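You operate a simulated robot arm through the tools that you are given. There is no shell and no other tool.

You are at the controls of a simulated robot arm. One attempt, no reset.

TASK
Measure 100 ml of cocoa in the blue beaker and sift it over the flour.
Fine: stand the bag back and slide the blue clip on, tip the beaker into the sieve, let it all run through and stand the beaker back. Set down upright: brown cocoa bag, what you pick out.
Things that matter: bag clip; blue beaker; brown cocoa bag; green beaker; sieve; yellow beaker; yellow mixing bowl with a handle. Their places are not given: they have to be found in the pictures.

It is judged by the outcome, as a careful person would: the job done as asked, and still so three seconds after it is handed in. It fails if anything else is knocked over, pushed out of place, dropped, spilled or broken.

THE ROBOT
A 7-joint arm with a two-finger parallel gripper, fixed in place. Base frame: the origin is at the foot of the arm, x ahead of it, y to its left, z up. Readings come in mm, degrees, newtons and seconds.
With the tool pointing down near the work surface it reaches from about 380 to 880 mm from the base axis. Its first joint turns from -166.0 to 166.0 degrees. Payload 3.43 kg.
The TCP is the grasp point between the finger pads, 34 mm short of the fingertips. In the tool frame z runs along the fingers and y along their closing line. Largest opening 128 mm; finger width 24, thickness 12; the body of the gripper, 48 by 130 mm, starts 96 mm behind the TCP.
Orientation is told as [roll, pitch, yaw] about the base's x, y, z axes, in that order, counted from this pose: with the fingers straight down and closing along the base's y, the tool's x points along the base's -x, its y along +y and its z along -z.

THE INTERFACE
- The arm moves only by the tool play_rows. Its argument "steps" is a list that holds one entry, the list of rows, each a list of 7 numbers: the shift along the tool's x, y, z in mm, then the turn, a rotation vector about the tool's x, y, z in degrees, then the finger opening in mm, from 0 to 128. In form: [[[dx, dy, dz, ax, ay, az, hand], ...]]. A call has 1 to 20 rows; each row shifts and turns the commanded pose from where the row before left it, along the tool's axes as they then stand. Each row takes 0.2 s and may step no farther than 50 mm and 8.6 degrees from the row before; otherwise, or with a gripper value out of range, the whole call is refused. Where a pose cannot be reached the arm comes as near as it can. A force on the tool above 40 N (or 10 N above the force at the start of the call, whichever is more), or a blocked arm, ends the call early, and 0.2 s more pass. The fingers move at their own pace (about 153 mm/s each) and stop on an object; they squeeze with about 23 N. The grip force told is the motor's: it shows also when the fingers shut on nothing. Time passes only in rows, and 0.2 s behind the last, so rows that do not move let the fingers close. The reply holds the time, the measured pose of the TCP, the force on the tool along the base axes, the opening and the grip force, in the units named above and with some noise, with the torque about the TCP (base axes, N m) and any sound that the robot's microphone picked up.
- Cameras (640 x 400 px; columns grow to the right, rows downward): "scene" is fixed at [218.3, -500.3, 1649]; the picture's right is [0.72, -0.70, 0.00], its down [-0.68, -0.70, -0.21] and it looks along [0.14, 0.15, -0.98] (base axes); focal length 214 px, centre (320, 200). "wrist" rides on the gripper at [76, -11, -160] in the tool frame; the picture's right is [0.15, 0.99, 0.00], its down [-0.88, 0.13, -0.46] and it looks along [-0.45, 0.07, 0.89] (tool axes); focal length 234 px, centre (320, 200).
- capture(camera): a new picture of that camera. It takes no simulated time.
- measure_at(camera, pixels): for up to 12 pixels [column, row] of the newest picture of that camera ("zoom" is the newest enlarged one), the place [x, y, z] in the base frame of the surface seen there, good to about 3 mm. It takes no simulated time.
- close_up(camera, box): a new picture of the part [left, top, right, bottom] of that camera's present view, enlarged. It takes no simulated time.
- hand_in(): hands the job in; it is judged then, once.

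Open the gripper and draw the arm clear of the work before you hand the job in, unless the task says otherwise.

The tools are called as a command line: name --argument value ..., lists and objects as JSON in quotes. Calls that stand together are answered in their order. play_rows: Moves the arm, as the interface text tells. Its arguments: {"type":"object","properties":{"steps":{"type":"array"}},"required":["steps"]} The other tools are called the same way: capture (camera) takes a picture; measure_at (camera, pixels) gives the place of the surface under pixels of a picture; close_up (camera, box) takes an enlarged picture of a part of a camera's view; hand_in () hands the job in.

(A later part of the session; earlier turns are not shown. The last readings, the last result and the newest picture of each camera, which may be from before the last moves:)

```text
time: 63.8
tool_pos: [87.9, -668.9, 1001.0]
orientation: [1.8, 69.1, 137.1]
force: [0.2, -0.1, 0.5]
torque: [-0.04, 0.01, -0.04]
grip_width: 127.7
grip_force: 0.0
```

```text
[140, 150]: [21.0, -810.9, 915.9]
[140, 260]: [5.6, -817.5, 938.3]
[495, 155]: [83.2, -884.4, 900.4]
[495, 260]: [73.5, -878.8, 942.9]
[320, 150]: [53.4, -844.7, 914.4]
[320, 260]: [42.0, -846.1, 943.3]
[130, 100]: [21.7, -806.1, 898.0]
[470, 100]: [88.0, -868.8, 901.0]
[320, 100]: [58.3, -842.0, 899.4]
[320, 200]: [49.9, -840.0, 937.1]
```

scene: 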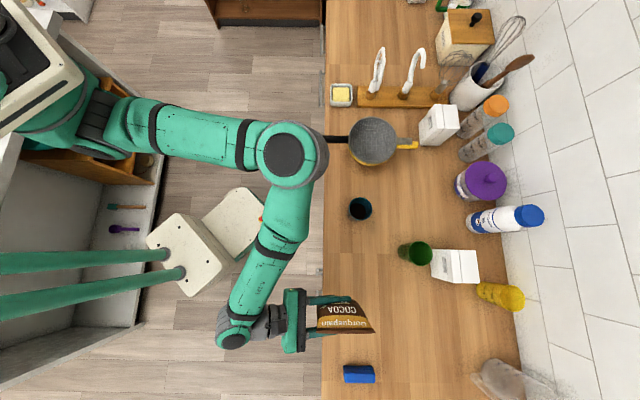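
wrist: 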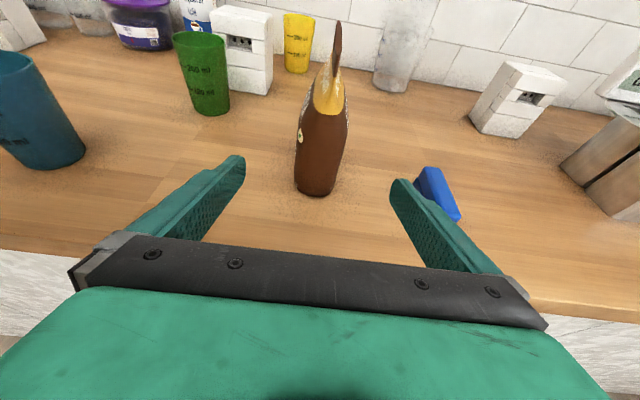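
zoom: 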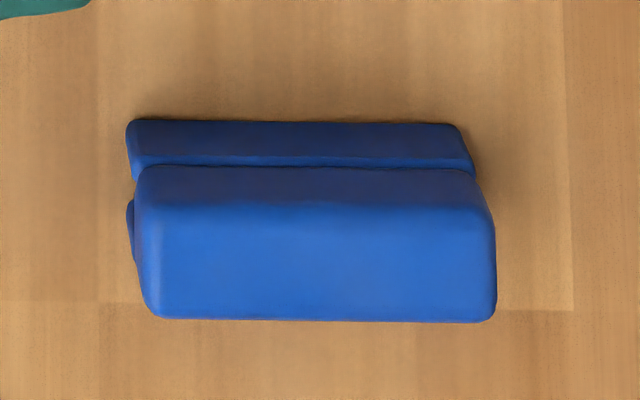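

I measure the clip's top face and side edges on this zoom to get its centre, width and heading.

measure_at --camera "zoom" --pixels '[[160, 225], [160, 305], [480, 225], [480, 308], [320, 220], [320, 312], [145, 265], [490, 265], [320, 185], [320, 172], [240, 265], [400, 265]]'

close_up --camera "wrist" --box '[400, 155, 480, 225]'

```text
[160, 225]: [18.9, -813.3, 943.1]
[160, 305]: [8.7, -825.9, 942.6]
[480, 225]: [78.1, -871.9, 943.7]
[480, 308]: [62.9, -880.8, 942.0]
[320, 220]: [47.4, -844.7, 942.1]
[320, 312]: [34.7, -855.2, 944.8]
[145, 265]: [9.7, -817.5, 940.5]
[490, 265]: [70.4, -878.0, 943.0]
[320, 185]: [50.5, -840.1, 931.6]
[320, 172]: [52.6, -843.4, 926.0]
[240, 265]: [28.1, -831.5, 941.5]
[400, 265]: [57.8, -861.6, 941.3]
```

```text
5.71 times, centred on (440, 190) of wrist
```

zoom: 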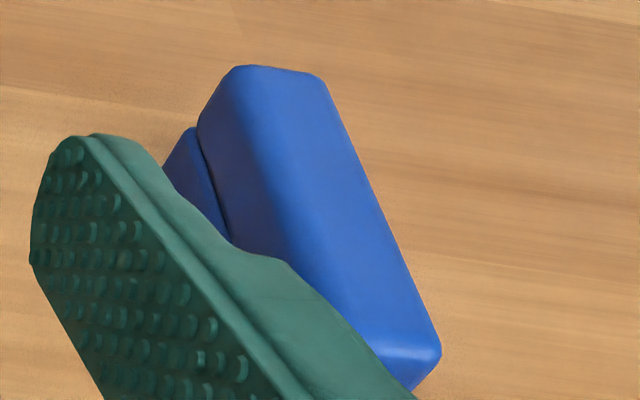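

The clip is parallel to u, centred at about u≈628, v≈570.5, top z≈943, width ≈24 mm. I move right to v≈570 and reduce the tool pitch to ~12°, with the fingers partly closed to 80 mm.

play_rows --steps '[[[0, 30, -5, 0, 4.45, 0, 100], [0, 33, -5, 0, 4.45, 0, 80], [0, 33, 0, 0, 0, 0, 80], [0, 33, 0, 0, 0, 0, 80], [0, 31, 0, 0, 0, 0, 80], [0, 0, 0, 0, 0, 0, 80], [0, 0, 0, 0, 0, 0, 80]]]'

capture --camera "wrist"

capture --camera "scene"

```text
time: 65.4
tool_pos: [-31.1, -775.9, 1004.9]
orientation: [3.2, 78.1, 138.6]
force: [-0.5, -0.5, 0.0]
torque: [0.0, -0.01, 0.01]
grip_width: 80.2
grip_force: 0.1
```

```text
taken
```

wrist: 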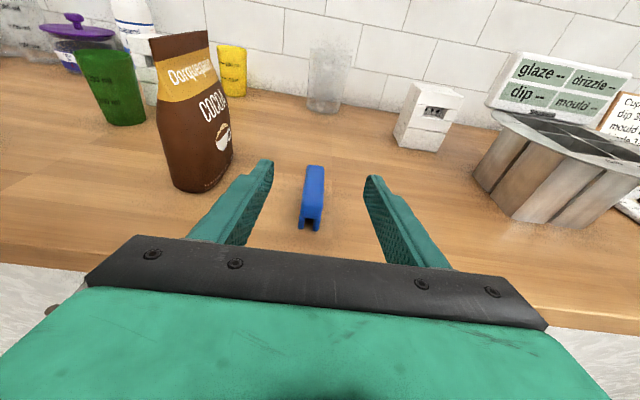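

```text
taken
```

scene: 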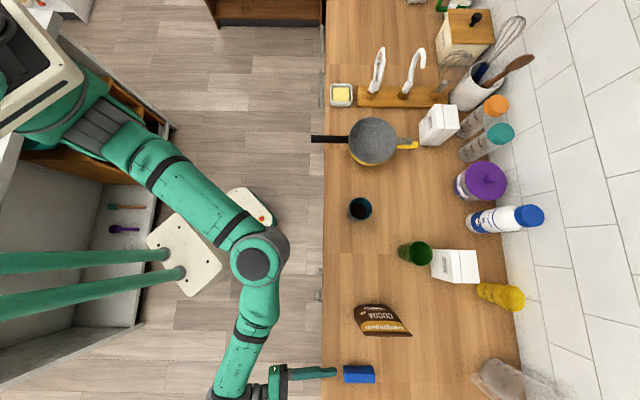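

Now the clip lies straight ahead at (313,195), slot visible at its near end. I zoom to inspect and measure it.

close_up --camera "wrist" --box '[285, 155, 345, 240]'

close_up --camera "wrist" --box '[290, 205, 330, 235]'

measure_at --camera "zoom" --pixels '[[160, 290], [200, 370], [310, 370], [340, 300], [240, 330], [250, 220], [180, 250], [330, 250], [420, 250]]'

```text
4.71 times, centred on (315, 198) of wrist
```

zoom: 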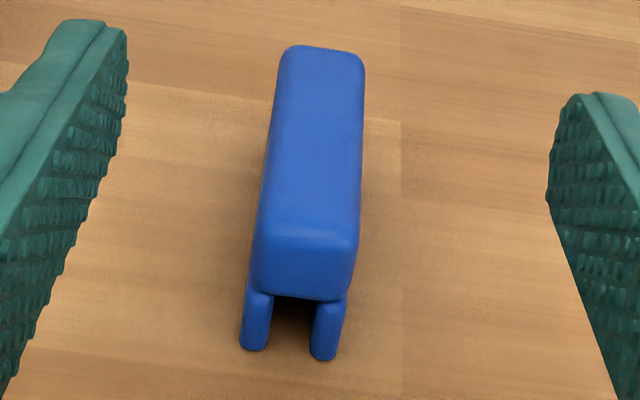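

```text
13.33 times, centred on (310, 220) of wrist
```

zoom: 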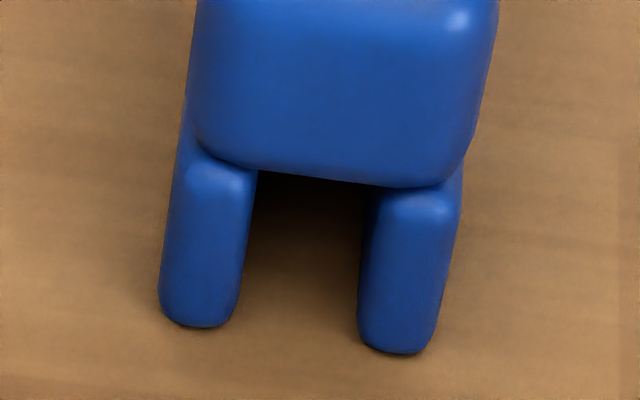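

```text
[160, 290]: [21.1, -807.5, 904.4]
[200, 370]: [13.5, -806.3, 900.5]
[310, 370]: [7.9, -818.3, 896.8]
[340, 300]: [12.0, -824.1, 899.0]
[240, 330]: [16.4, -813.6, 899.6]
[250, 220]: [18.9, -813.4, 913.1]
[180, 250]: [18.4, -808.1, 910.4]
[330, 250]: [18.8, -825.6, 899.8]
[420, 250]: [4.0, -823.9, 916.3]
```

The slot is about 9–10 mm wide between two ~8 mm legs, centred at v≈570.6, matching the TCP. I level the small roll and move forward/down so the fingers straddle the clip's spine at z≈936.

play_rows --steps '[[[-11.6, 0, 28.3, 0, 0, 0.6, 80], [-11.6, 0, 28.3, 0, 0, 0, 80], [-11.6, 0, 28.3, 0, 0, 0, 80], [-11.6, 0, 28.3, 0, 0, 0, 80], [0, 0, 0, 0, 0, 0, 80], [0, 0, 0, 0, 0, 0, 80]]]'

capture --camera "wrist"

```text
time: 66.8
tool_pos: [41.4, -848.1, 934.7]
orientation: [0.4, 78.0, 135.7]
force: [0.2, -0.9, 0.2]
torque: [-0.01, -0.04, -0.04]
grip_width: 80.0
grip_force: 0.1
```

```text
taken
```

wrist: 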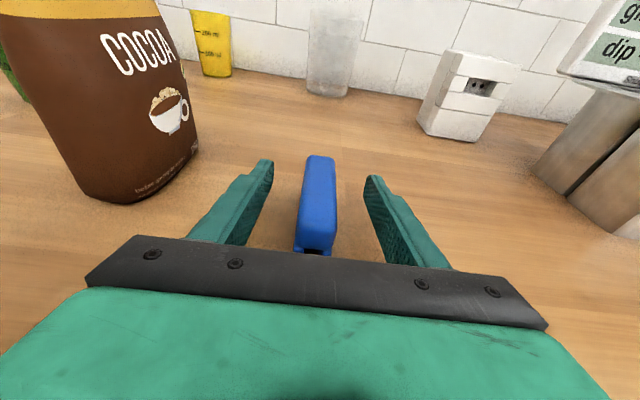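

TCP is at u≈629, v≈570.4, z≈934.7 with the clip between the fingers. I raise 2 mm and close.

play_rows --steps '[[[2, 0, 0, 0, 0, 0, 80], [0, 0, 0, 0, 0, 0, 50], [0, 0, 0, 0, 0, 0, 30], [0, 0, 0, 0, 0, 0, 15], [0, 0, 0, 0, 0, 0, 10], [0, 0, 0, 0, 0, 0, 10]]]'

capture --camera "wrist"

```text
time: 68.2
tool_pos: [40.9, -849.0, 937.3]
orientation: [0.5, 78.1, 135.7]
force: [0.7, 0.7, 1.4]
torque: [-0.02, -0.05, -0.03]
grip_width: 25.3
grip_force: 23.0
```

```text
taken
```

wrist: 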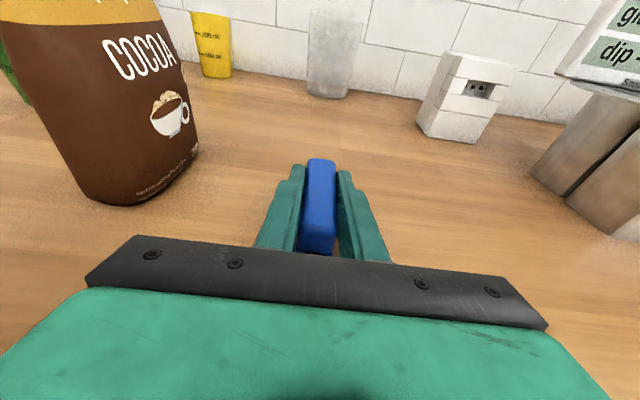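

The clip is gripped at 25 mm width. I lift it straight up by 190 mm.

play_rows --steps '[[[15, 0, -3.2, 0, 0, 0, 10], [30, 0, -6.4, 0, 0, 0, 10], [37.2, 0, -7.9, 0, 0, 0, 10], [37.2, 0, -7.9, 0, 0, 0, 10], [37.2, 0, -7.9, 0, 0, 0, 10], [30, 0, -6.4, 0, 0, 0, 10], [0, 0, 0, 0, 0, 0, 10], [0, 0, 0, 0, 0, 0, 10]]]'

capture --camera "wrist"

capture --camera "scene"

```text
time: 70.0
tool_pos: [42.5, -846.9, 1128.6]
orientation: [0.4, 77.8, 135.6]
force: [0.4, -0.2, 0.2]
torque: [0.04, 0.01, 0.04]
grip_width: 25.3
grip_force: 23.2
```

```text
taken
```

wrist: 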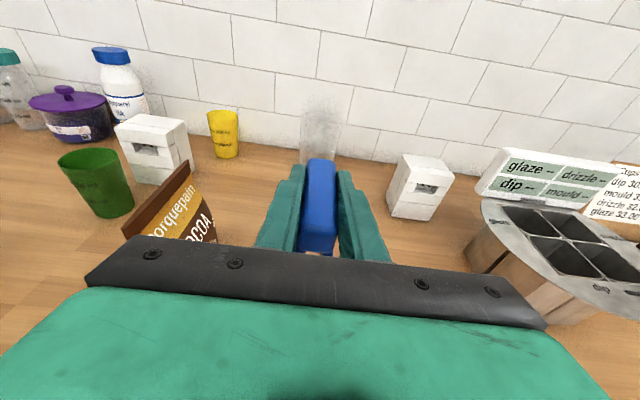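

```text
taken
```

scene: 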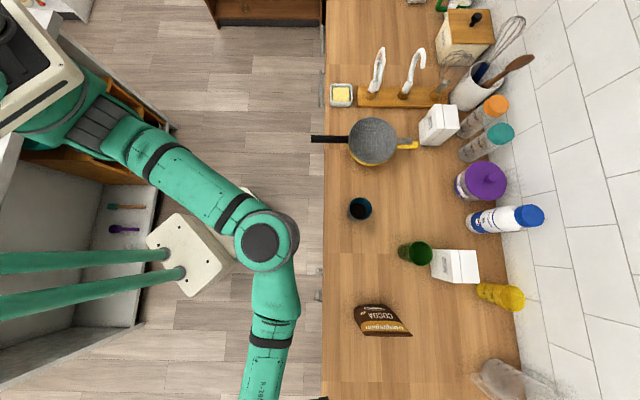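

The clip is held level at z≈1128. I re-measure the bag's seam line from a fresh zoom before bringing the clip over it.

close_up --camera "scene" --box '[355, 322, 419, 342]'

```text
10.00 times, centred on (387, 332) of scene
```

zoom: 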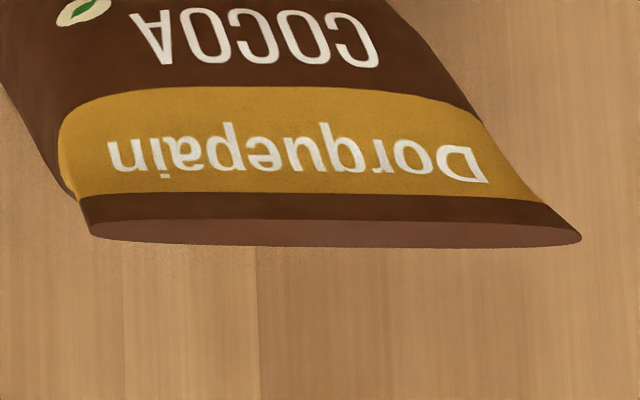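

measure_at --camera "zoom" --pixels '[[100, 230], [150, 231], [200, 232], [250, 233], [300, 234], [350, 234], [400, 235], [450, 236], [500, 237], [550, 237], [575, 238], [94, 229]]'

measure_at --camera "zoom" --pixels '[[300, 222], [300, 228], [300, 234], [300, 240], [300, 245], [200, 222], [200, 243], [450, 225], [450, 246], [100, 228], [570, 237], [340, 234]]'

```text
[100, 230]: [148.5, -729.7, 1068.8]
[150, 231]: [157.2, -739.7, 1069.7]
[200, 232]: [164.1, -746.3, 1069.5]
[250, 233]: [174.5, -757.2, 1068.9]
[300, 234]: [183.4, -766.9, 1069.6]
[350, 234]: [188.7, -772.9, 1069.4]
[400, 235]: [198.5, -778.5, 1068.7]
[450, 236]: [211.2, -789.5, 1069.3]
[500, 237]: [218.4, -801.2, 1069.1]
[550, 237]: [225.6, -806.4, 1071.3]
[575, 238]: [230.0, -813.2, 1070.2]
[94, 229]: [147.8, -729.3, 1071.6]
```

```text
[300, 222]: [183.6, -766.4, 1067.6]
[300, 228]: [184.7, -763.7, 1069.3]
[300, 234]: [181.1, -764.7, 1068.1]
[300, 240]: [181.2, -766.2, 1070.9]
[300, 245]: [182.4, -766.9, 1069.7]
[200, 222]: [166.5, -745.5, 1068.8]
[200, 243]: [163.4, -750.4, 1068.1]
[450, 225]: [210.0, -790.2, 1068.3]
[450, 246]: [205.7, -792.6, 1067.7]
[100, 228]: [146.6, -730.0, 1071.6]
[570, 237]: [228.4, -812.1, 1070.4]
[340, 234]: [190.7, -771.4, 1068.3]
```

The seam line is at v≈411.5, from u≈621 to 738 (centre ≈679), z≈1069.5. I carry the clip over it, legs about 19 mm above the seam.

play_rows --steps '[[[3, -31, 10, 0, 0, 0, 10], [2.1, -31, 10, 0, 0, 0, 10], [2.1, -31, 10, 0, 0, 0, 10], [2.1, -31, 10, 0, 0, 0, 10], [2.1, -31, 10, 0, 0, 0, 10], [0, 0, 0, 0, 0, 0, 10], [0, 0, 0, 0, 0, 0, 10]]]'

capture --camera "wrist"

close_up --camera "scene" --box '[345, 300, 435, 360]'

```text
time: 71.6
tool_pos: [187.5, -774.0, 1130.5]
orientation: [0.4, 78.1, 135.7]
force: [0.1, -1.0, 0.6]
torque: [0.01, 0.01, 0.0]
grip_width: 25.3
grip_force: 22.7
```

```text
taken
```

wrist: 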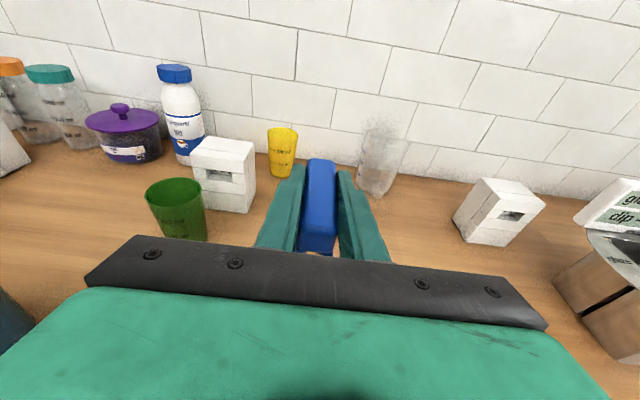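

```text
6.67 times, centred on (390, 330) of scene
```

zoom: 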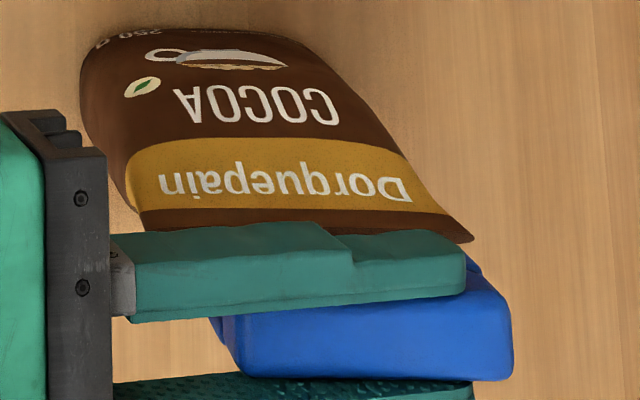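

The clip is above the seam. I measure the clip's top face in this zoom to find its exact lateral offset and heading.

measure_at --camera "zoom" --pixels '[[260, 325], [260, 345], [260, 365], [360, 315], [360, 340], [360, 368], [470, 305], [470, 340], [470, 370], [240, 345], [505, 345], [410, 340]]'

close_up --camera "scene" --box '[370, 330, 430, 365]'

```text
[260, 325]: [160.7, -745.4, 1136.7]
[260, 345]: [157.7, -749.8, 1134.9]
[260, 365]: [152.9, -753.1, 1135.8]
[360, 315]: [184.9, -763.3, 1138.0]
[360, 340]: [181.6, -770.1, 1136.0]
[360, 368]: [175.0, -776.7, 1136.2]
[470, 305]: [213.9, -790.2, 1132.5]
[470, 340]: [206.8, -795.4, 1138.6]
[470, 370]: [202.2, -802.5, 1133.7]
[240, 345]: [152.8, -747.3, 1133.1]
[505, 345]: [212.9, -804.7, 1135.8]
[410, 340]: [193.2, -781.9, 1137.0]
```

```text
10.67 times, centred on (400, 348) of scene
```

zoom: 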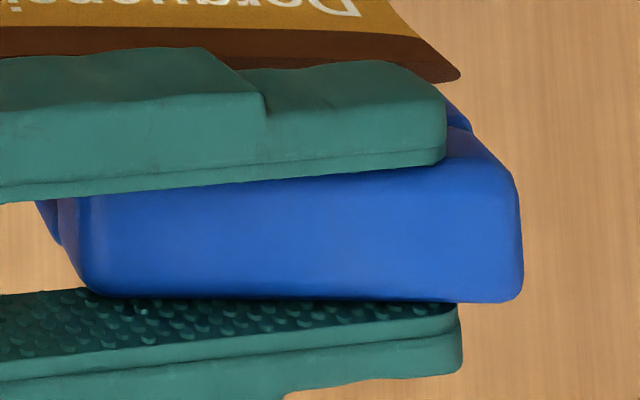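

By the +v edge (v≈424.8) and the TCP reading, the clip's mid-line is at v≈414.5, about 3 mm right of the seam. I shift −3 mm and lower until the legs are ~4 mm above the seam top.

play_rows --steps '[[[0, -3, 0, 0, 0, 0, 10], [-6, 0, 1.3, 0, 0, 0, 10], [-6, 0, 1.3, 0, 0, 0, 10], [0, 0, 0, 0, 0, 0, 10], [0, 0, 0, 0, 0, 0, 10]]]'

play_rows --steps '[[[0, 0, 0, 0, 0, 0, 10]]]'

play_rows --steps '[[[0, 0, 0, 0, 0, 0, 10]]]'

close_up --camera "scene" --box '[345, 310, 435, 360]'

```text
time: 72.8
tool_pos: [188.2, -771.0, 1118.4]
orientation: [0.4, 77.9, 135.7]
force: [0.6, 0.3, -0.2]
torque: [0.02, 0.0, -0.05]
grip_width: 25.2
grip_force: 23.0
```

```text
time: 73.2
tool_pos: [188.2, -772.2, 1117.3]
orientation: [0.3, 78.0, 135.7]
force: [-1.3, 1.4, -0.8]
torque: [-0.04, 0.01, 0.03]
grip_width: 25.0
grip_force: 23.0
```

```text
time: 73.6
tool_pos: [189.3, -771.2, 1117.8]
orientation: [0.4, 78.0, 135.7]
force: [0.8, 0.4, -0.2]
torque: [-0.01, -0.03, -0.04]
grip_width: 25.2
grip_force: 22.5
```

```text
7.11 times, centred on (390, 335) of scene
```

zoom: 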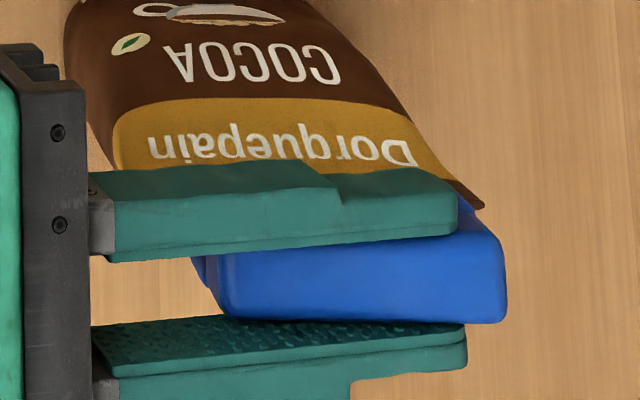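

Averaged readings give TCP v≈412.1, u≈678.9, matching the seam (411.5). I descend gently past the seam top and watch the force.

play_rows --steps '[[[-3, -0.5, 0.6, 0, 0, 0, 10], [-3, 0, 0.6, 0, 0, 0, 10], [-3, 0, 0.6, 0, 0, 0, 10], [-2, 0, 0.4, 0, 0, 0, 10], [0, 0, 0, 0, 0, 0, 10], [0, 0, 0, 0, 0, 0, 10]]]'

play_rows --steps '[[[-2, 0, 0.4, 0, 0, 0, 10], [-2, 0, 0.4, 0, 0, 0, 10], [0, 0, 0, 0, 0, 0, 10]]]'

```text
time: 75.0
tool_pos: [189.5, -770.5, 1106.7]
orientation: [0.5, 78.0, 135.7]
force: [-0.2, 0.3, -0.6]
torque: [0.0, -0.01, -0.03]
grip_width: 25.3
grip_force: 23.2
```

```text
time: 75.8
tool_pos: [189.6, -771.2, 1102.3]
orientation: [0.4, 78.0, 135.7]
force: [-0.8, -0.2, 0.2]
torque: [-0.01, -0.01, 0.01]
grip_width: 25.1
grip_force: 22.7
```

The legs are ~7 mm past the seam top with no resisting force, so the seam is in the slot. I continue down.

play_rows --steps '[[[-3, 0, 0.6, 0, 0, 0, 10], [-3, 0, 0.6, 0, 0, 0, 10], [-3, 0, 0.6, 0, 0, 0, 10], [0, 0, 0, 0, 0, 0, 10], [0, 0, 0, 0, 0, 0, 10]]]'

capture --camera "wrist"

close_up --camera "scene" --box '[345, 300, 435, 350]'

```text
time: 77.0
tool_pos: [188.7, -770.8, 1093.0]
orientation: [0.4, 78.0, 135.6]
force: [0.0, -0.5, -0.7]
torque: [-0.03, 0.04, -0.01]
grip_width: 25.4
grip_force: 22.7
```

```text
taken
```

wrist: 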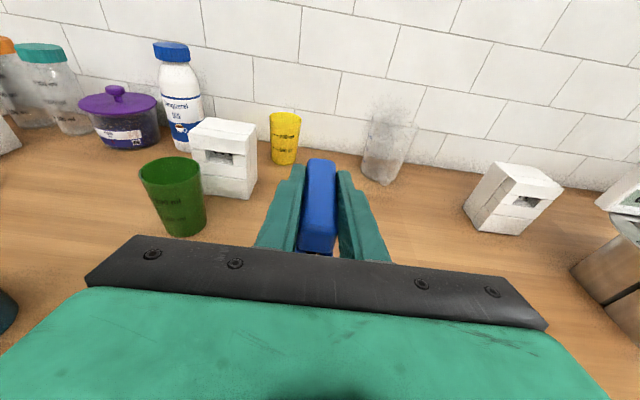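

```text
7.11 times, centred on (390, 325) of scene
```

zoom: 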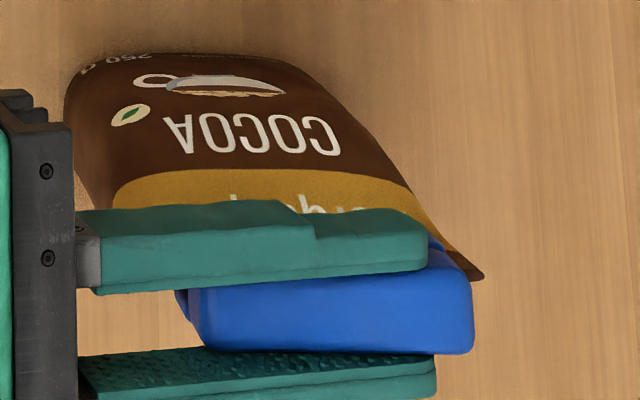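

The bag's seam end sticks out of the clip's slot at zoom (478,275), confirming it is inside. I continue down in smaller steps to seat it.

play_rows --steps '[[[-2.5, 0, 0.5, 0, 0, 0, 10], [-2.5, 0, 0.5, 0, 0, 0, 10], [0, 0, 0, 0, 0, 0, 10], [0, 0, 0, 0, 0, 0, 10]]]'

play_rows --steps '[[[-2, 0, 0.4, 0, 0, 0, 10], [0, 0, 0, 0, 0, 0, 10]]]'

play_rows --steps '[[[-2, 0, 0.4, 0, 0, 0, 10], [0, 0, 0, 0, 0, 0, 10]]]'

```text
time: 78.0
tool_pos: [189.6, -770.4, 1088.6]
orientation: [0.4, 78.1, 135.7]
force: [-0.1, -0.4, 4.3]
torque: [0.02, -0.03, 0.03]
grip_width: 25.0
grip_force: 23.4
```

```text
time: 78.6
tool_pos: [190.0, -770.6, 1088.4]
orientation: [0.9, 78.2, 136.2]
force: [0.6, -1.2, 17.9]
torque: [0.14, 0.17, 0.0]
grip_width: 25.0
grip_force: 22.7
```

```text
time: 79.2
tool_pos: [190.3, -769.3, 1084.0]
orientation: [0.7, 78.0, 136.0]
force: [0.1, -1.0, 22.7]
torque: [-0.09, -0.08, 0.01]
grip_width: 25.3
grip_force: 23.2
```

The push force rose to ~23 N at z≈1084. I check where the clip's top actually is relative to the fingers and the seam.

close_up --camera "scene" --box '[345, 300, 435, 350]'

measure_at --camera "zoom" --pixels '[[220, 300], [220, 320], [300, 300], [300, 320], [400, 290], [400, 320], [440, 300], [460, 300], [475, 265], [470, 268]]'

close_up --camera "wrist" --box '[270, 150, 370, 260]'

```text
7.11 times, centred on (390, 325) of scene
```

zoom: 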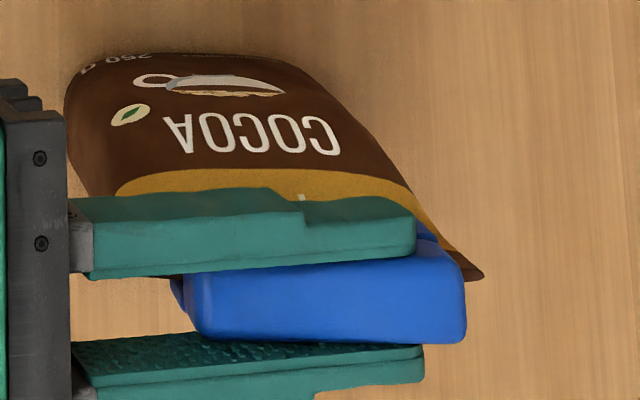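

```text
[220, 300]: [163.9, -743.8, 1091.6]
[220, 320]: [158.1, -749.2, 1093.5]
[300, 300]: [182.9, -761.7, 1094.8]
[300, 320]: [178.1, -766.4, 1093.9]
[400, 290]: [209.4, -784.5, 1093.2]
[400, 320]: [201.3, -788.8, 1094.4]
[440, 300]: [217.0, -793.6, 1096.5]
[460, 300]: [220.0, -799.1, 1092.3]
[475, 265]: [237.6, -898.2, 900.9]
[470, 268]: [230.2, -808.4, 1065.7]
```

```text
3.64 times, centred on (320, 205) of wrist
```

zoom: 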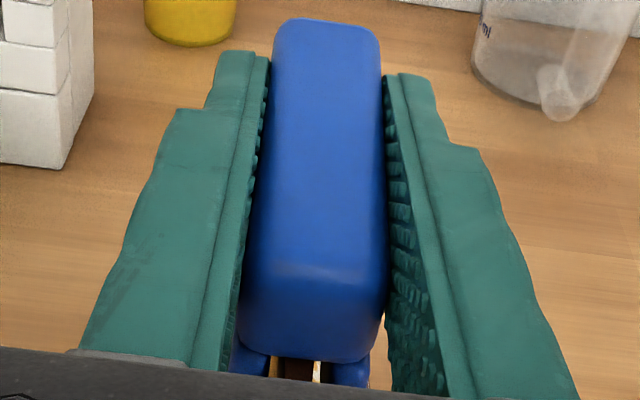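

The clip's top is at z≈1094, legs ~21 mm over the seam and stopped by the bag's flare: it is seated (fingers have begun to slip). I relieve the downward push by ~3 mm without pulling the clip up and read the force.

play_rows --steps '[[[1, 0, -0.2, 0, 0, 0, 10], [1, 0, -0.2, 0, 0, 0, 10], [0, 0, 0, 0, 0, 0, 10]]]'

```text
time: 80.0
tool_pos: [188.7, -770.1, 1085.2]
orientation: [0.2, 78.0, 135.5]
force: [2.7, -1.5, 9.3]
torque: [-0.26, -0.28, 0.06]
grip_width: 25.2
grip_force: 23.3
```

Still +9 N of push; a further 0.8 mm up, then open the fingers in small steps.

play_rows --steps '[[[0.8, 0, -0.2, 0, 0, 0, 10], [0, 0, 0, 0, 0, 0, 10], [0, 0, 0, 0, 0, 0, 30], [0, 0, 0, 0, 0, 0, 40], [0, 0, 0, 0, 0, 0, 55], [0, 0, 0, 0, 0, 0, 55]]]'

close_up --camera "scene" --box '[345, 300, 435, 350]'

close_up --camera "wrist" --box '[270, 150, 370, 260]'

```text
time: 81.4
tool_pos: [189.6, -770.5, 1086.8]
orientation: [0.4, 78.0, 135.7]
force: [0.3, 0.0, -0.2]
torque: [-0.05, 0.02, -0.04]
grip_width: 54.8
grip_force: 0.1
```

```text
7.11 times, centred on (390, 325) of scene
```

zoom: 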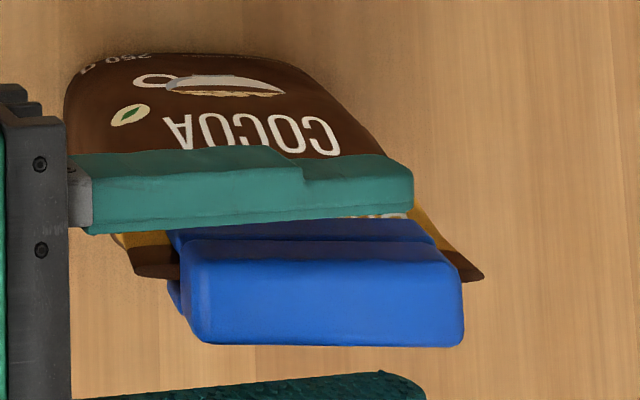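

```text
3.64 times, centred on (320, 205) of wrist
```

zoom: 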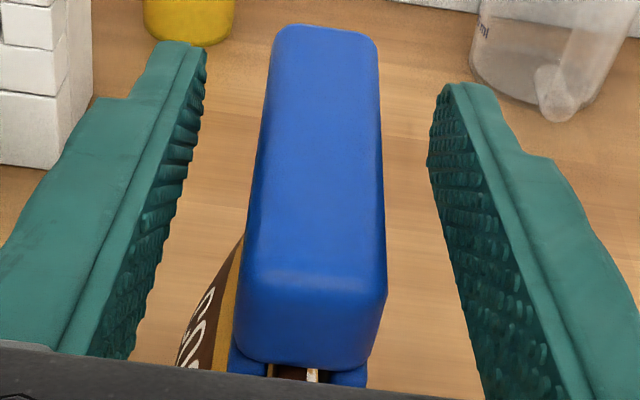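

The fingers are open and the clip sits on the bag with the seam showing on both sides ((140,268) and (475,268)). I withdraw along the tool axis and inspect.

play_rows --steps '[[[0, 0, -15, 0, 0, 0, 70], [0, 0, -25, 0, 0, 0, 80], [0, 0, -35, 0, 0, 0, 80], [0, 0, -35, 0, 0, 0, 80], [0, 0, -35, 0, 0, 0, 80], [0, 0, 0, 0, 0, 0, 80], [0, 0, 0, 0, 0, 0, 80]]]'

capture --camera "wrist"

close_up --camera "scene" --box '[345, 300, 435, 350]'

measure_at --camera "zoom" --pixels '[[210, 275], [210, 325], [300, 275], [300, 330], [400, 280], [400, 330], [445, 290], [300, 230], [400, 232], [145, 268], [470, 270]]'

```text
time: 83.0
tool_pos: [87.9, -670.0, 1115.1]
orientation: [0.4, 78.0, 135.7]
force: [-0.6, 0.7, 0.3]
torque: [-0.02, 0.0, -0.01]
grip_width: 79.9
grip_force: 0.0
```

```text
taken
```

wrist: 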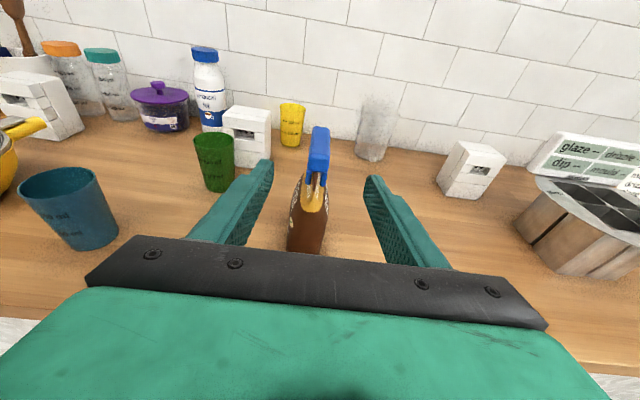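

```text
7.11 times, centred on (390, 325) of scene
```

zoom: 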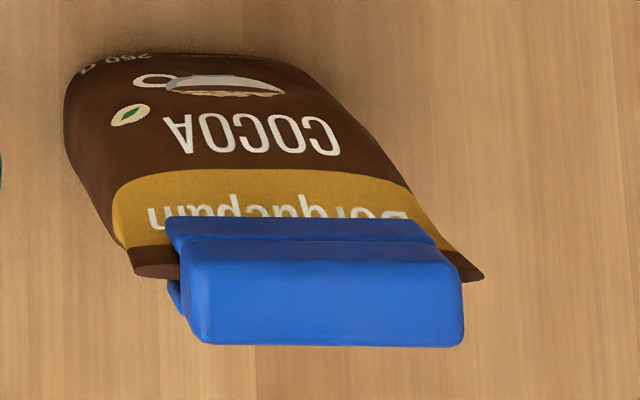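

```text
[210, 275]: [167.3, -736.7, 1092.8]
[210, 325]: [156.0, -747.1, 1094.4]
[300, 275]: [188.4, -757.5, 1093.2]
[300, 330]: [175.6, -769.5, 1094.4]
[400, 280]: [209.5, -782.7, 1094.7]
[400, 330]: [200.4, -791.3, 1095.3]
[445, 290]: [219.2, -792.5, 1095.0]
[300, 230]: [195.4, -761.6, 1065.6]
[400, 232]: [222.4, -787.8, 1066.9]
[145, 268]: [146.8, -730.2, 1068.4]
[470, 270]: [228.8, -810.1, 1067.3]
```

The clip is level at z≈1094 on the seam. I zoom on its end view at wrist (318,165) to confirm the seam is inside the slot.

close_up --camera "wrist" --box '[285, 120, 355, 250]'

close_up --camera "wrist" --box '[295, 120, 340, 215]'

```text
3.08 times, centred on (320, 185) of wrist
```

zoom: 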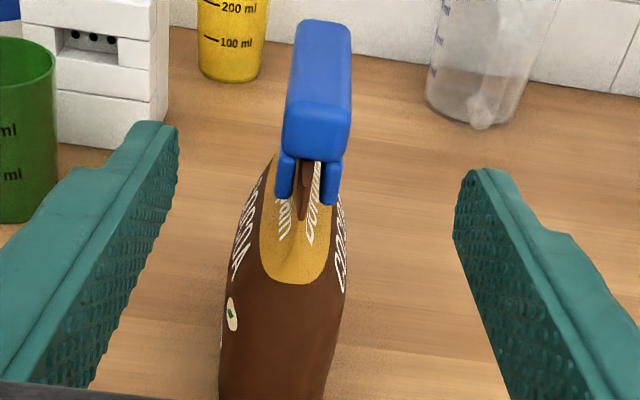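

```text
4.21 times, centred on (318, 168) of wrist
```

zoom: 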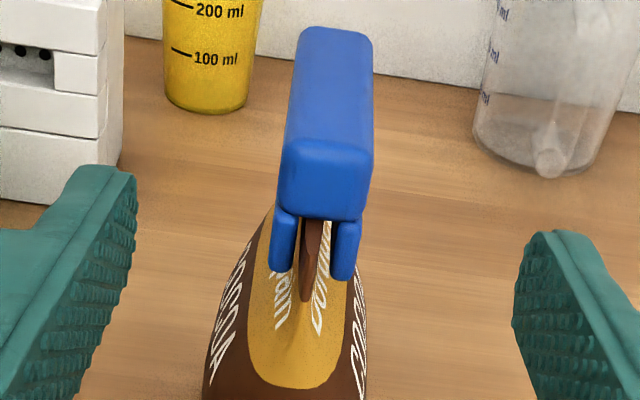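

The seam sits between the two legs: the clip is properly on. Next I travel above the blue beaker (383,−508), turning the heading to −20° on the way, in two stages.

play_rows --steps '[[[2, -32.4, 9.2, 2.45, 0, -0.52, 100], [2.2, -31.9, 10.6, 2.45, 0, -0.52, 110], [2.5, -31.4, 11.9, 2.45, 0, -0.52, 110], [2.8, -30.9, 13.2, 2.45, 0, -0.52, 110], [3.1, -30.2, 14.6, 2.45, 0, -0.52, 110], [0, 0, 0, 0, 0, 0, 110], [0, 0, 0, 0, 0, 0, 110]]]'

play_rows --steps '[[[3.4, -29.6, 15.8, 2.45, 0, -0.52, 110], [3.6, -28.8, 17.1, 2.45, 0, -0.52, 110], [3.9, -28, 18.3, 2.45, 0, -0.52, 110], [4.1, -27.2, 19.5, 2.45, 0, -0.52, 110], [4.4, -26.3, 20.6, 2.45, 0, -0.52, 110], [0, 0, 0, 0, 0, 0, 110], [0, 0, 0, 0, 0, 0, 110]]]'

capture --camera "scene"

capture --camera "wrist"

```text
time: 84.6
tool_pos: [236.6, -589.0, 1114.7]
orientation: [0.5, 78.0, 148.4]
force: [-0.6, 0.6, 0.0]
torque: [0.01, 0.02, 0.0]
grip_width: 110.0
grip_force: 0.1
```

```text
time: 86.2
tool_pos: [383.1, -505.3, 1115.6]
orientation: [0.4, 78.0, 160.8]
force: [-0.2, -0.5, -0.2]
torque: [0.03, -0.01, -0.02]
grip_width: 109.9
grip_force: 0.0
```

```text
taken
```

scene: 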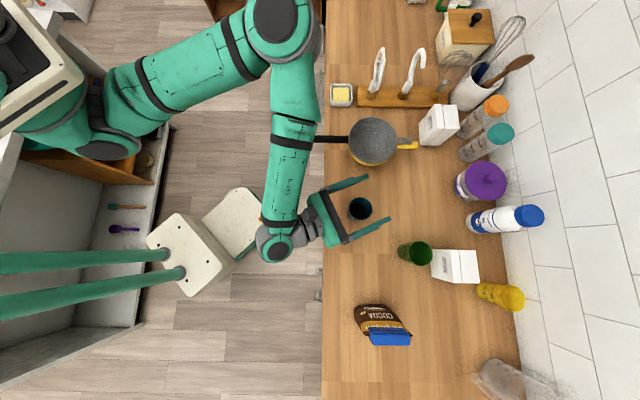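

```text
taken
```

wrist: 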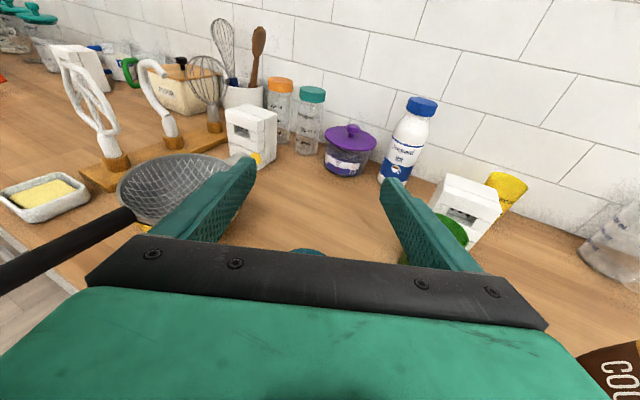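

Directly above the beaker (383,−505) with no reach flags. I level the tool to horizontal, center the last 2 mm and descend partway around the beaker.

play_rows --steps '[[[0, 2, 1, 0, 6, 0, 110], [0, 0, 0, 0, 6, 0, 110], [-25, 0, 0, 0, 0, 0, 110], [-25, 0, 0, 0, 0, 0, 110], [-25, 0, 0, 0, 0, 0, 110], [0, 0, 0, 0, 0, 0, 110], [0, 0, 0, 0, 0, 0, 110]]]'

capture --camera "wrist"

close_up --camera "scene" --box '[310, 165, 410, 250]'

```text
time: 87.8
tool_pos: [383.5, -509.8, 1040.0]
orientation: [89.5, 89.9, -110.1]
force: [0.0, 0.6, 0.7]
torque: [0.01, -0.01, 0.0]
grip_width: 110.3
grip_force: 0.1
```

```text
taken
```

wrist: 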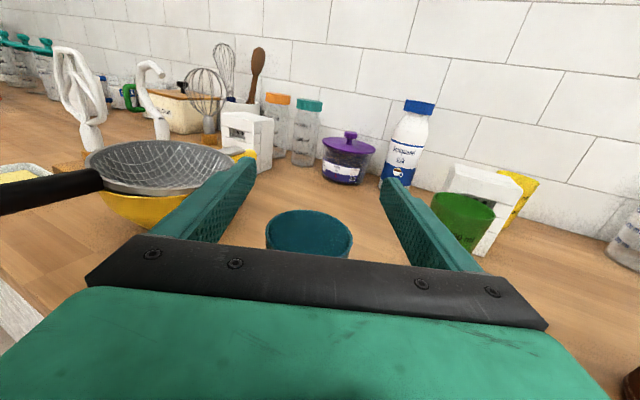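

```text
4.71 times, centred on (360, 208) of scene
```

zoom: 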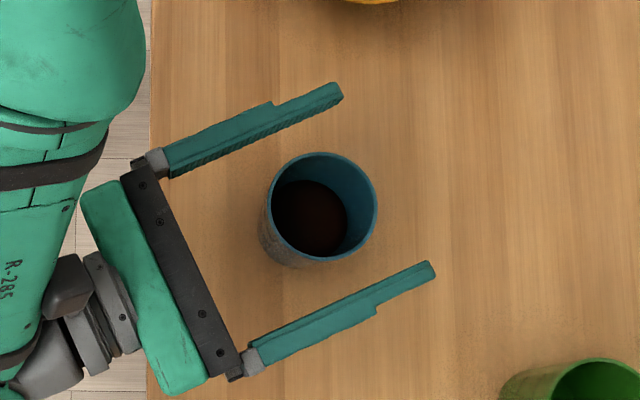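

The beaker sits well centred between the fingers. I shift −2 mm laterally and descend to z≈964.

play_rows --steps '[[[-25, -2, 0, 0, 0, 0, 110], [-25, 0, 0, 0, 0, 0, 110], [-25, 0, 0, 0, 0, 0, 110], [0, 0, 0, 0, 0, 0, 110], [0, 0, 0, 0, 0, 0, 110]]]'

capture --camera "wrist"

```text
time: 89.0
tool_pos: [392.9, -520.7, 971.3]
orientation: [13.1, 89.7, 173.5]
force: [-0.3, 0.2, 0.1]
torque: [-0.01, -0.03, 0.02]
grip_width: 110.1
grip_force: 0.0
out of reach, approached as far as the arm can: row 2, 3
```

```text
taken
```

wrist: 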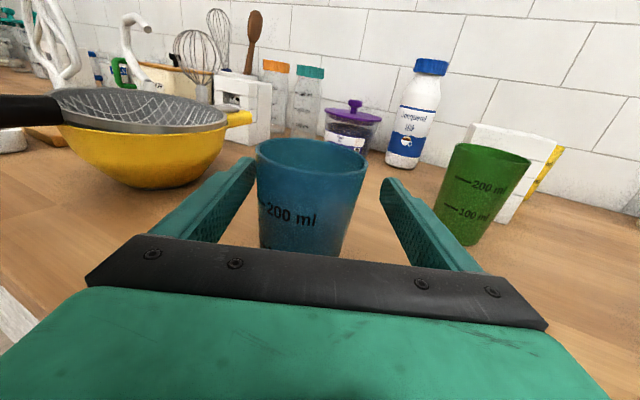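

The arm hit its inner reach limit low down with the tool horizontal. I rise again and turn the heading to about 0°, which puts the wrist farther out, before descending.

play_rows --steps '[[[25, 0, 0, 0, 0, 0, 110], [25, 0, 0, 0, 0, 0, 110], [20, 0, 0, 0, 0, 0, 110], [0, 0, 0, 5, 0, 0, 110], [0, 0, 0, 5, 0, 0, 110], [0, 0, 0, 5, 0, 0, 110], [0, 0, 0, 5, 0, 0, 110], [0, 0, 0, 0, 0, 0, 110], [0, 0, 0, 0, 0, 0, 110]]]'

capture --camera "wrist"

close_up --camera "scene" --box '[310, 165, 410, 250]'

```text
time: 91.0
tool_pos: [393.6, -521.0, 1042.2]
orientation: [71.3, 89.9, -108.4]
force: [-0.1, 0.7, -0.1]
torque: [-0.01, -0.01, 0.02]
grip_width: 110.0
grip_force: 0.0
```

```text
taken
```

wrist: 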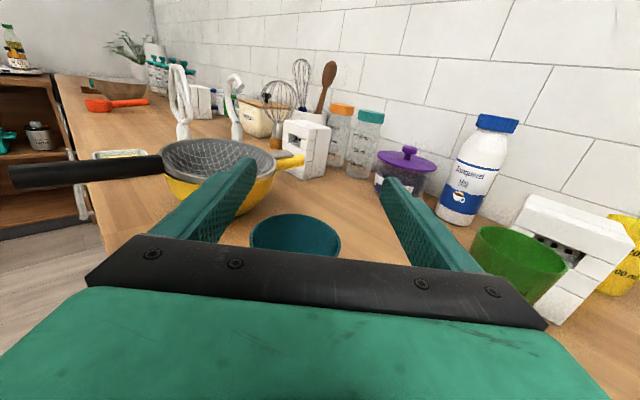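

```text
4.71 times, centred on (360, 208) of scene
```

zoom: 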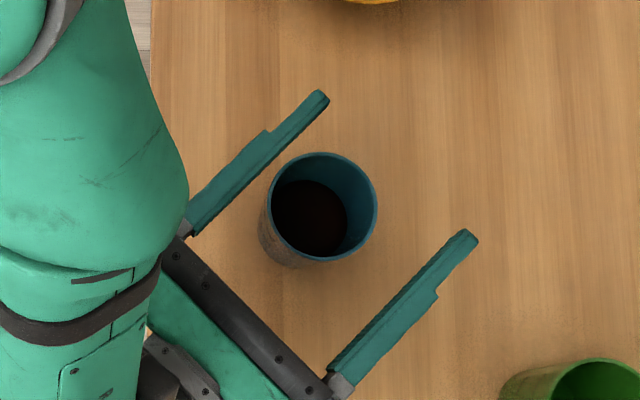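

Heading is now ≈0°. I correct the position (−10 mm back, −13 mm left) above the beaker, then descend to z≈966.

play_rows --steps '[[[0, -7, -5, 0, 0, 0, 110], [0, -6.4, -5.3, 0, 0, 0, 110], [0, 0, 0, 0, 0, 0, 110], [-25, 0, 0, 0, 0, 0, 110], [-25, 0, 0, 0, 0, 0, 110], [0, 0, 0, 0, 0, 0, 110], [0, 0, 0, 0, 0, 0, 110]]]'

close_up --camera "scene" --box '[310, 165, 410, 250]'

```text
time: 92.6
tool_pos: [390.5, -518.9, 996.7]
orientation: [5.8, 89.3, -174.0]
force: [-0.1, -0.7, -0.5]
torque: [0.01, 0.0, -0.01]
grip_width: 110.1
grip_force: 0.1
out of reach, approached as far as the arm can: row 4, 5
```

```text
4.71 times, centred on (360, 208) of scene
```

zoom: 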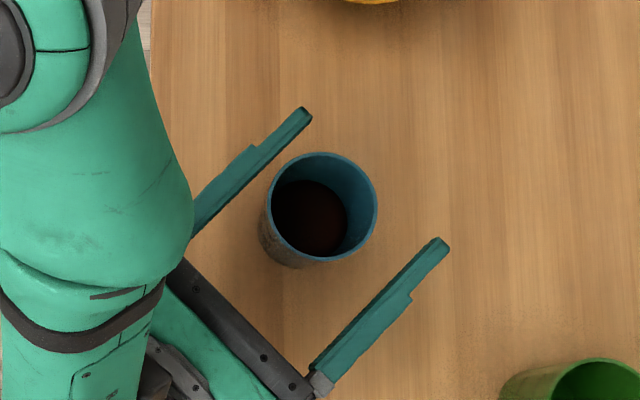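

Still at the limit: with the tool horizontal so close in, the wrist can't bend enough. I rise a little, pitch the tool down by 25° and re-centre.

play_rows --steps '[[[20, 0, 0, 0, 0, 0, 110], [25, 0, 0, 0, 0, 0, 110], [0, 0, 0, 0, -8.3, 0, 110], [0, 0, 0, 0, -8.3, 0, 110], [0, 0, 0, 0, -8.4, 0, 110], [0, 0, 0, 0, 0, 0, 110], [0, 0, 0, 0, 0, 0, 110]]]'

capture --camera "wrist"

```text
time: 94.2
tool_pos: [388.5, -518.3, 1042.5]
orientation: [0.2, 64.9, -179.5]
force: [-1.1, 0.8, 0.7]
torque: [0.02, -0.02, -0.02]
grip_width: 110.0
grip_force: 0.1
```

```text
taken
```

wrist: 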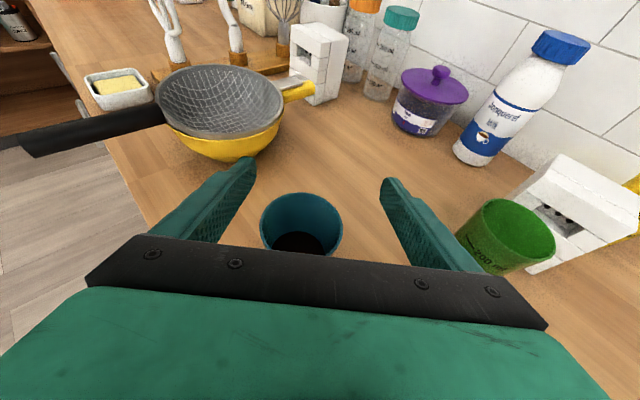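

At θ=25° pitch the arm has no trouble. I shift to the beaker's centre and descend to z≈966.

play_rows --steps '[[[-2.2, -10.7, -4.7, 0, 0, 0, 110], [0, 0, 0, 0, 0, 0, 110], [-17.2, 0, 8, 0, 0, 0, 110], [-17.2, 0, 8, 0, 0, 0, 110], [-17.2, 0, 8, 0, 0, 0, 110], [-17.2, 0, 8, 0, 0, 0, 110], [0, 0, 0, 0, 0, 0, 110], [0, 0, 0, 0, 0, 0, 110]]]'

capture --camera "wrist"

close_up --camera "scene" --box '[310, 165, 410, 250]'

```text
time: 96.0
tool_pos: [384.3, -506.9, 965.8]
orientation: [0.2, 64.9, -179.5]
force: [0.3, -0.8, -0.5]
torque: [0.0, 0.01, 0.02]
grip_width: 110.2
grip_force: 0.1
```

```text
taken
```

wrist: 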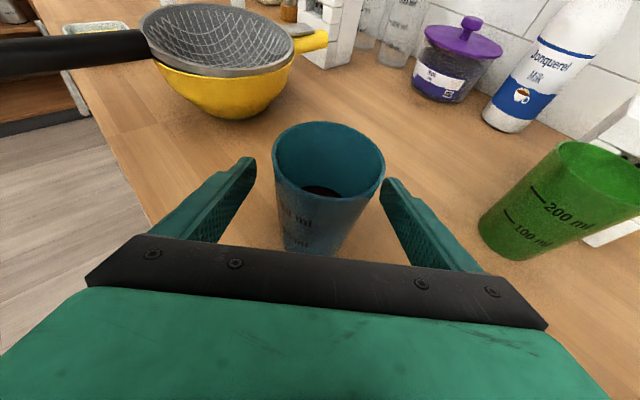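

```text
4.71 times, centred on (360, 208) of scene
```

zoom: 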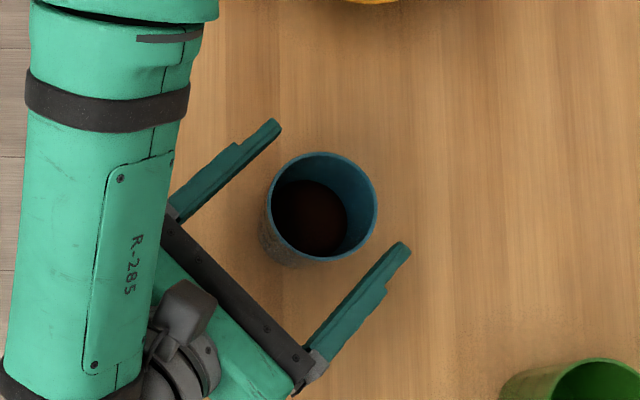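

Centred on the beaker at (384,−507,966). I close the fingers gently.

play_rows --steps '[[[0, 0, 0, 0, 0, 0, 85], [0, 0, 0, 0, 0, 0, 70], [0, 0, 0, 0, 0, 0, 62], [0, 0, 0, 0, 0, 0, 50], [0, 0, 0, 0, 0, 0, 45], [0, 0, 0, 0, 0, 0, 45]]]'

capture --camera "wrist"

```text
time: 97.4
tool_pos: [384.2, -506.7, 966.6]
orientation: [0.2, 65.0, -179.5]
force: [0.7, -0.2, 0.0]
torque: [-0.01, 0.04, 0.0]
grip_width: 67.1
grip_force: 22.5
```

```text
taken
```

wrist: 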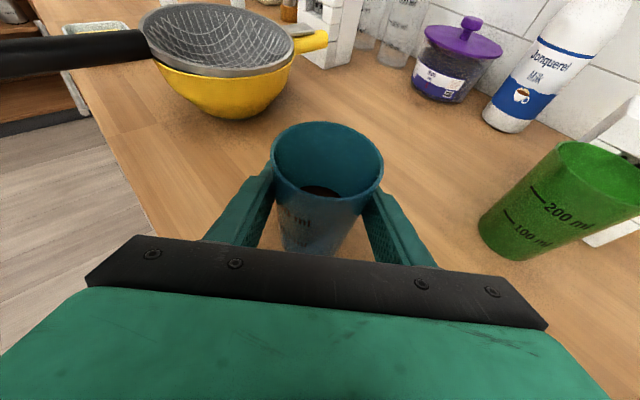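

Gripped at 67 mm. I lift the beaker straight up about 134 mm, keeping it upright.

play_rows --steps '[[[9, 0, -4.2, 0, 0, 0, 45], [20, 0, -9.3, 0, 0, 0, 45], [24.3, 0, -11.3, 0, 0, 0, 45], [24.3, 0, -11.3, 0, 0, 0, 45], [24.3, 0, -11.3, 0, 0, 0, 45], [20, 0, -9.3, 0, 0, 0, 45], [0, 0, 0, 0, 0, 0, 45], [0, 0, 0, 0, 0, 0, 45]]]'

capture --camera "wrist"

close_up --camera "scene" --box '[300, 90, 460, 230]'

```text
time: 99.2
tool_pos: [383.5, -506.3, 1101.3]
orientation: [0.1, 65.0, -179.5]
force: [0.1, -0.4, -1.4]
torque: [0.01, -0.02, 0.01]
grip_width: 66.7
grip_force: 23.4
```

```text
taken
```

wrist: 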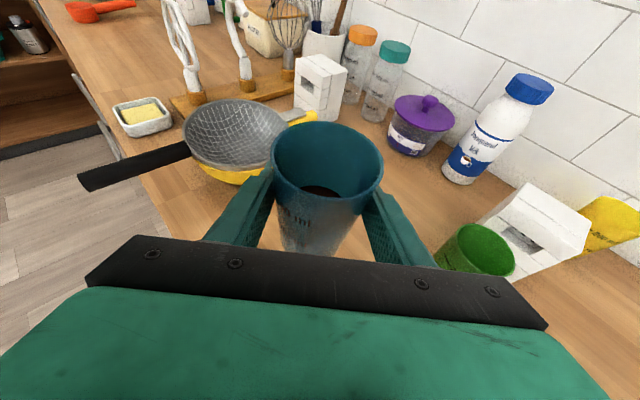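

```text
2.86 times, centred on (380, 160) of scene
```

zoom: 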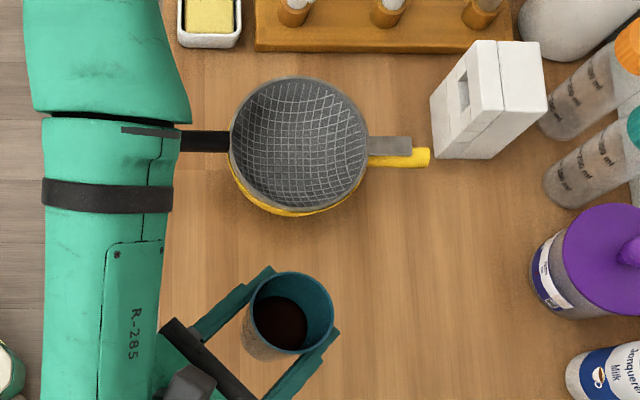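

The beaker is up and upright with its cocoa. I measure the sieve's rim and mesh on this zoom to plan the pour.

measure_at --camera "zoom" --pixels '[[232, 145], [365, 148], [298, 80], [298, 207], [298, 145], [260, 110], [340, 110], [260, 180], [340, 180], [298, 120], [298, 175], [210, 142]]'

close_up --camera "wrist" --box '[70, 80, 310, 200]'

```text
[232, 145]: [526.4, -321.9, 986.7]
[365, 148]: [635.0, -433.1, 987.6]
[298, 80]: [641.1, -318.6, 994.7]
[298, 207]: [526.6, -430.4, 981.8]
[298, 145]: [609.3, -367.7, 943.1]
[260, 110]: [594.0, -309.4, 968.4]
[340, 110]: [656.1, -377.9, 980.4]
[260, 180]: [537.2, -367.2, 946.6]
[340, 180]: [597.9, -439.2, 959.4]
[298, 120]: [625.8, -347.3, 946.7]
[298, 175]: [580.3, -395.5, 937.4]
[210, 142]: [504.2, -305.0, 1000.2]
```

```text
2.67 times, centred on (190, 140) of wrist
```

zoom: 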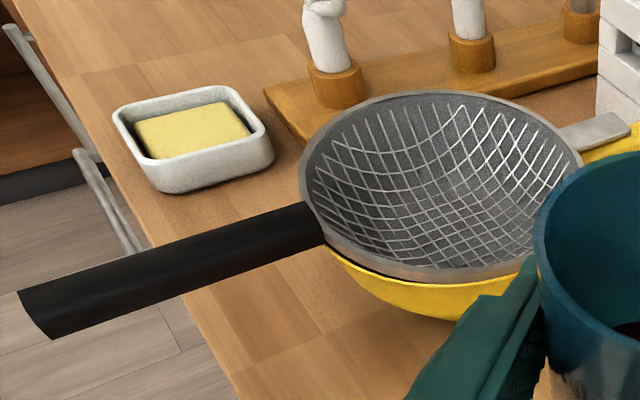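

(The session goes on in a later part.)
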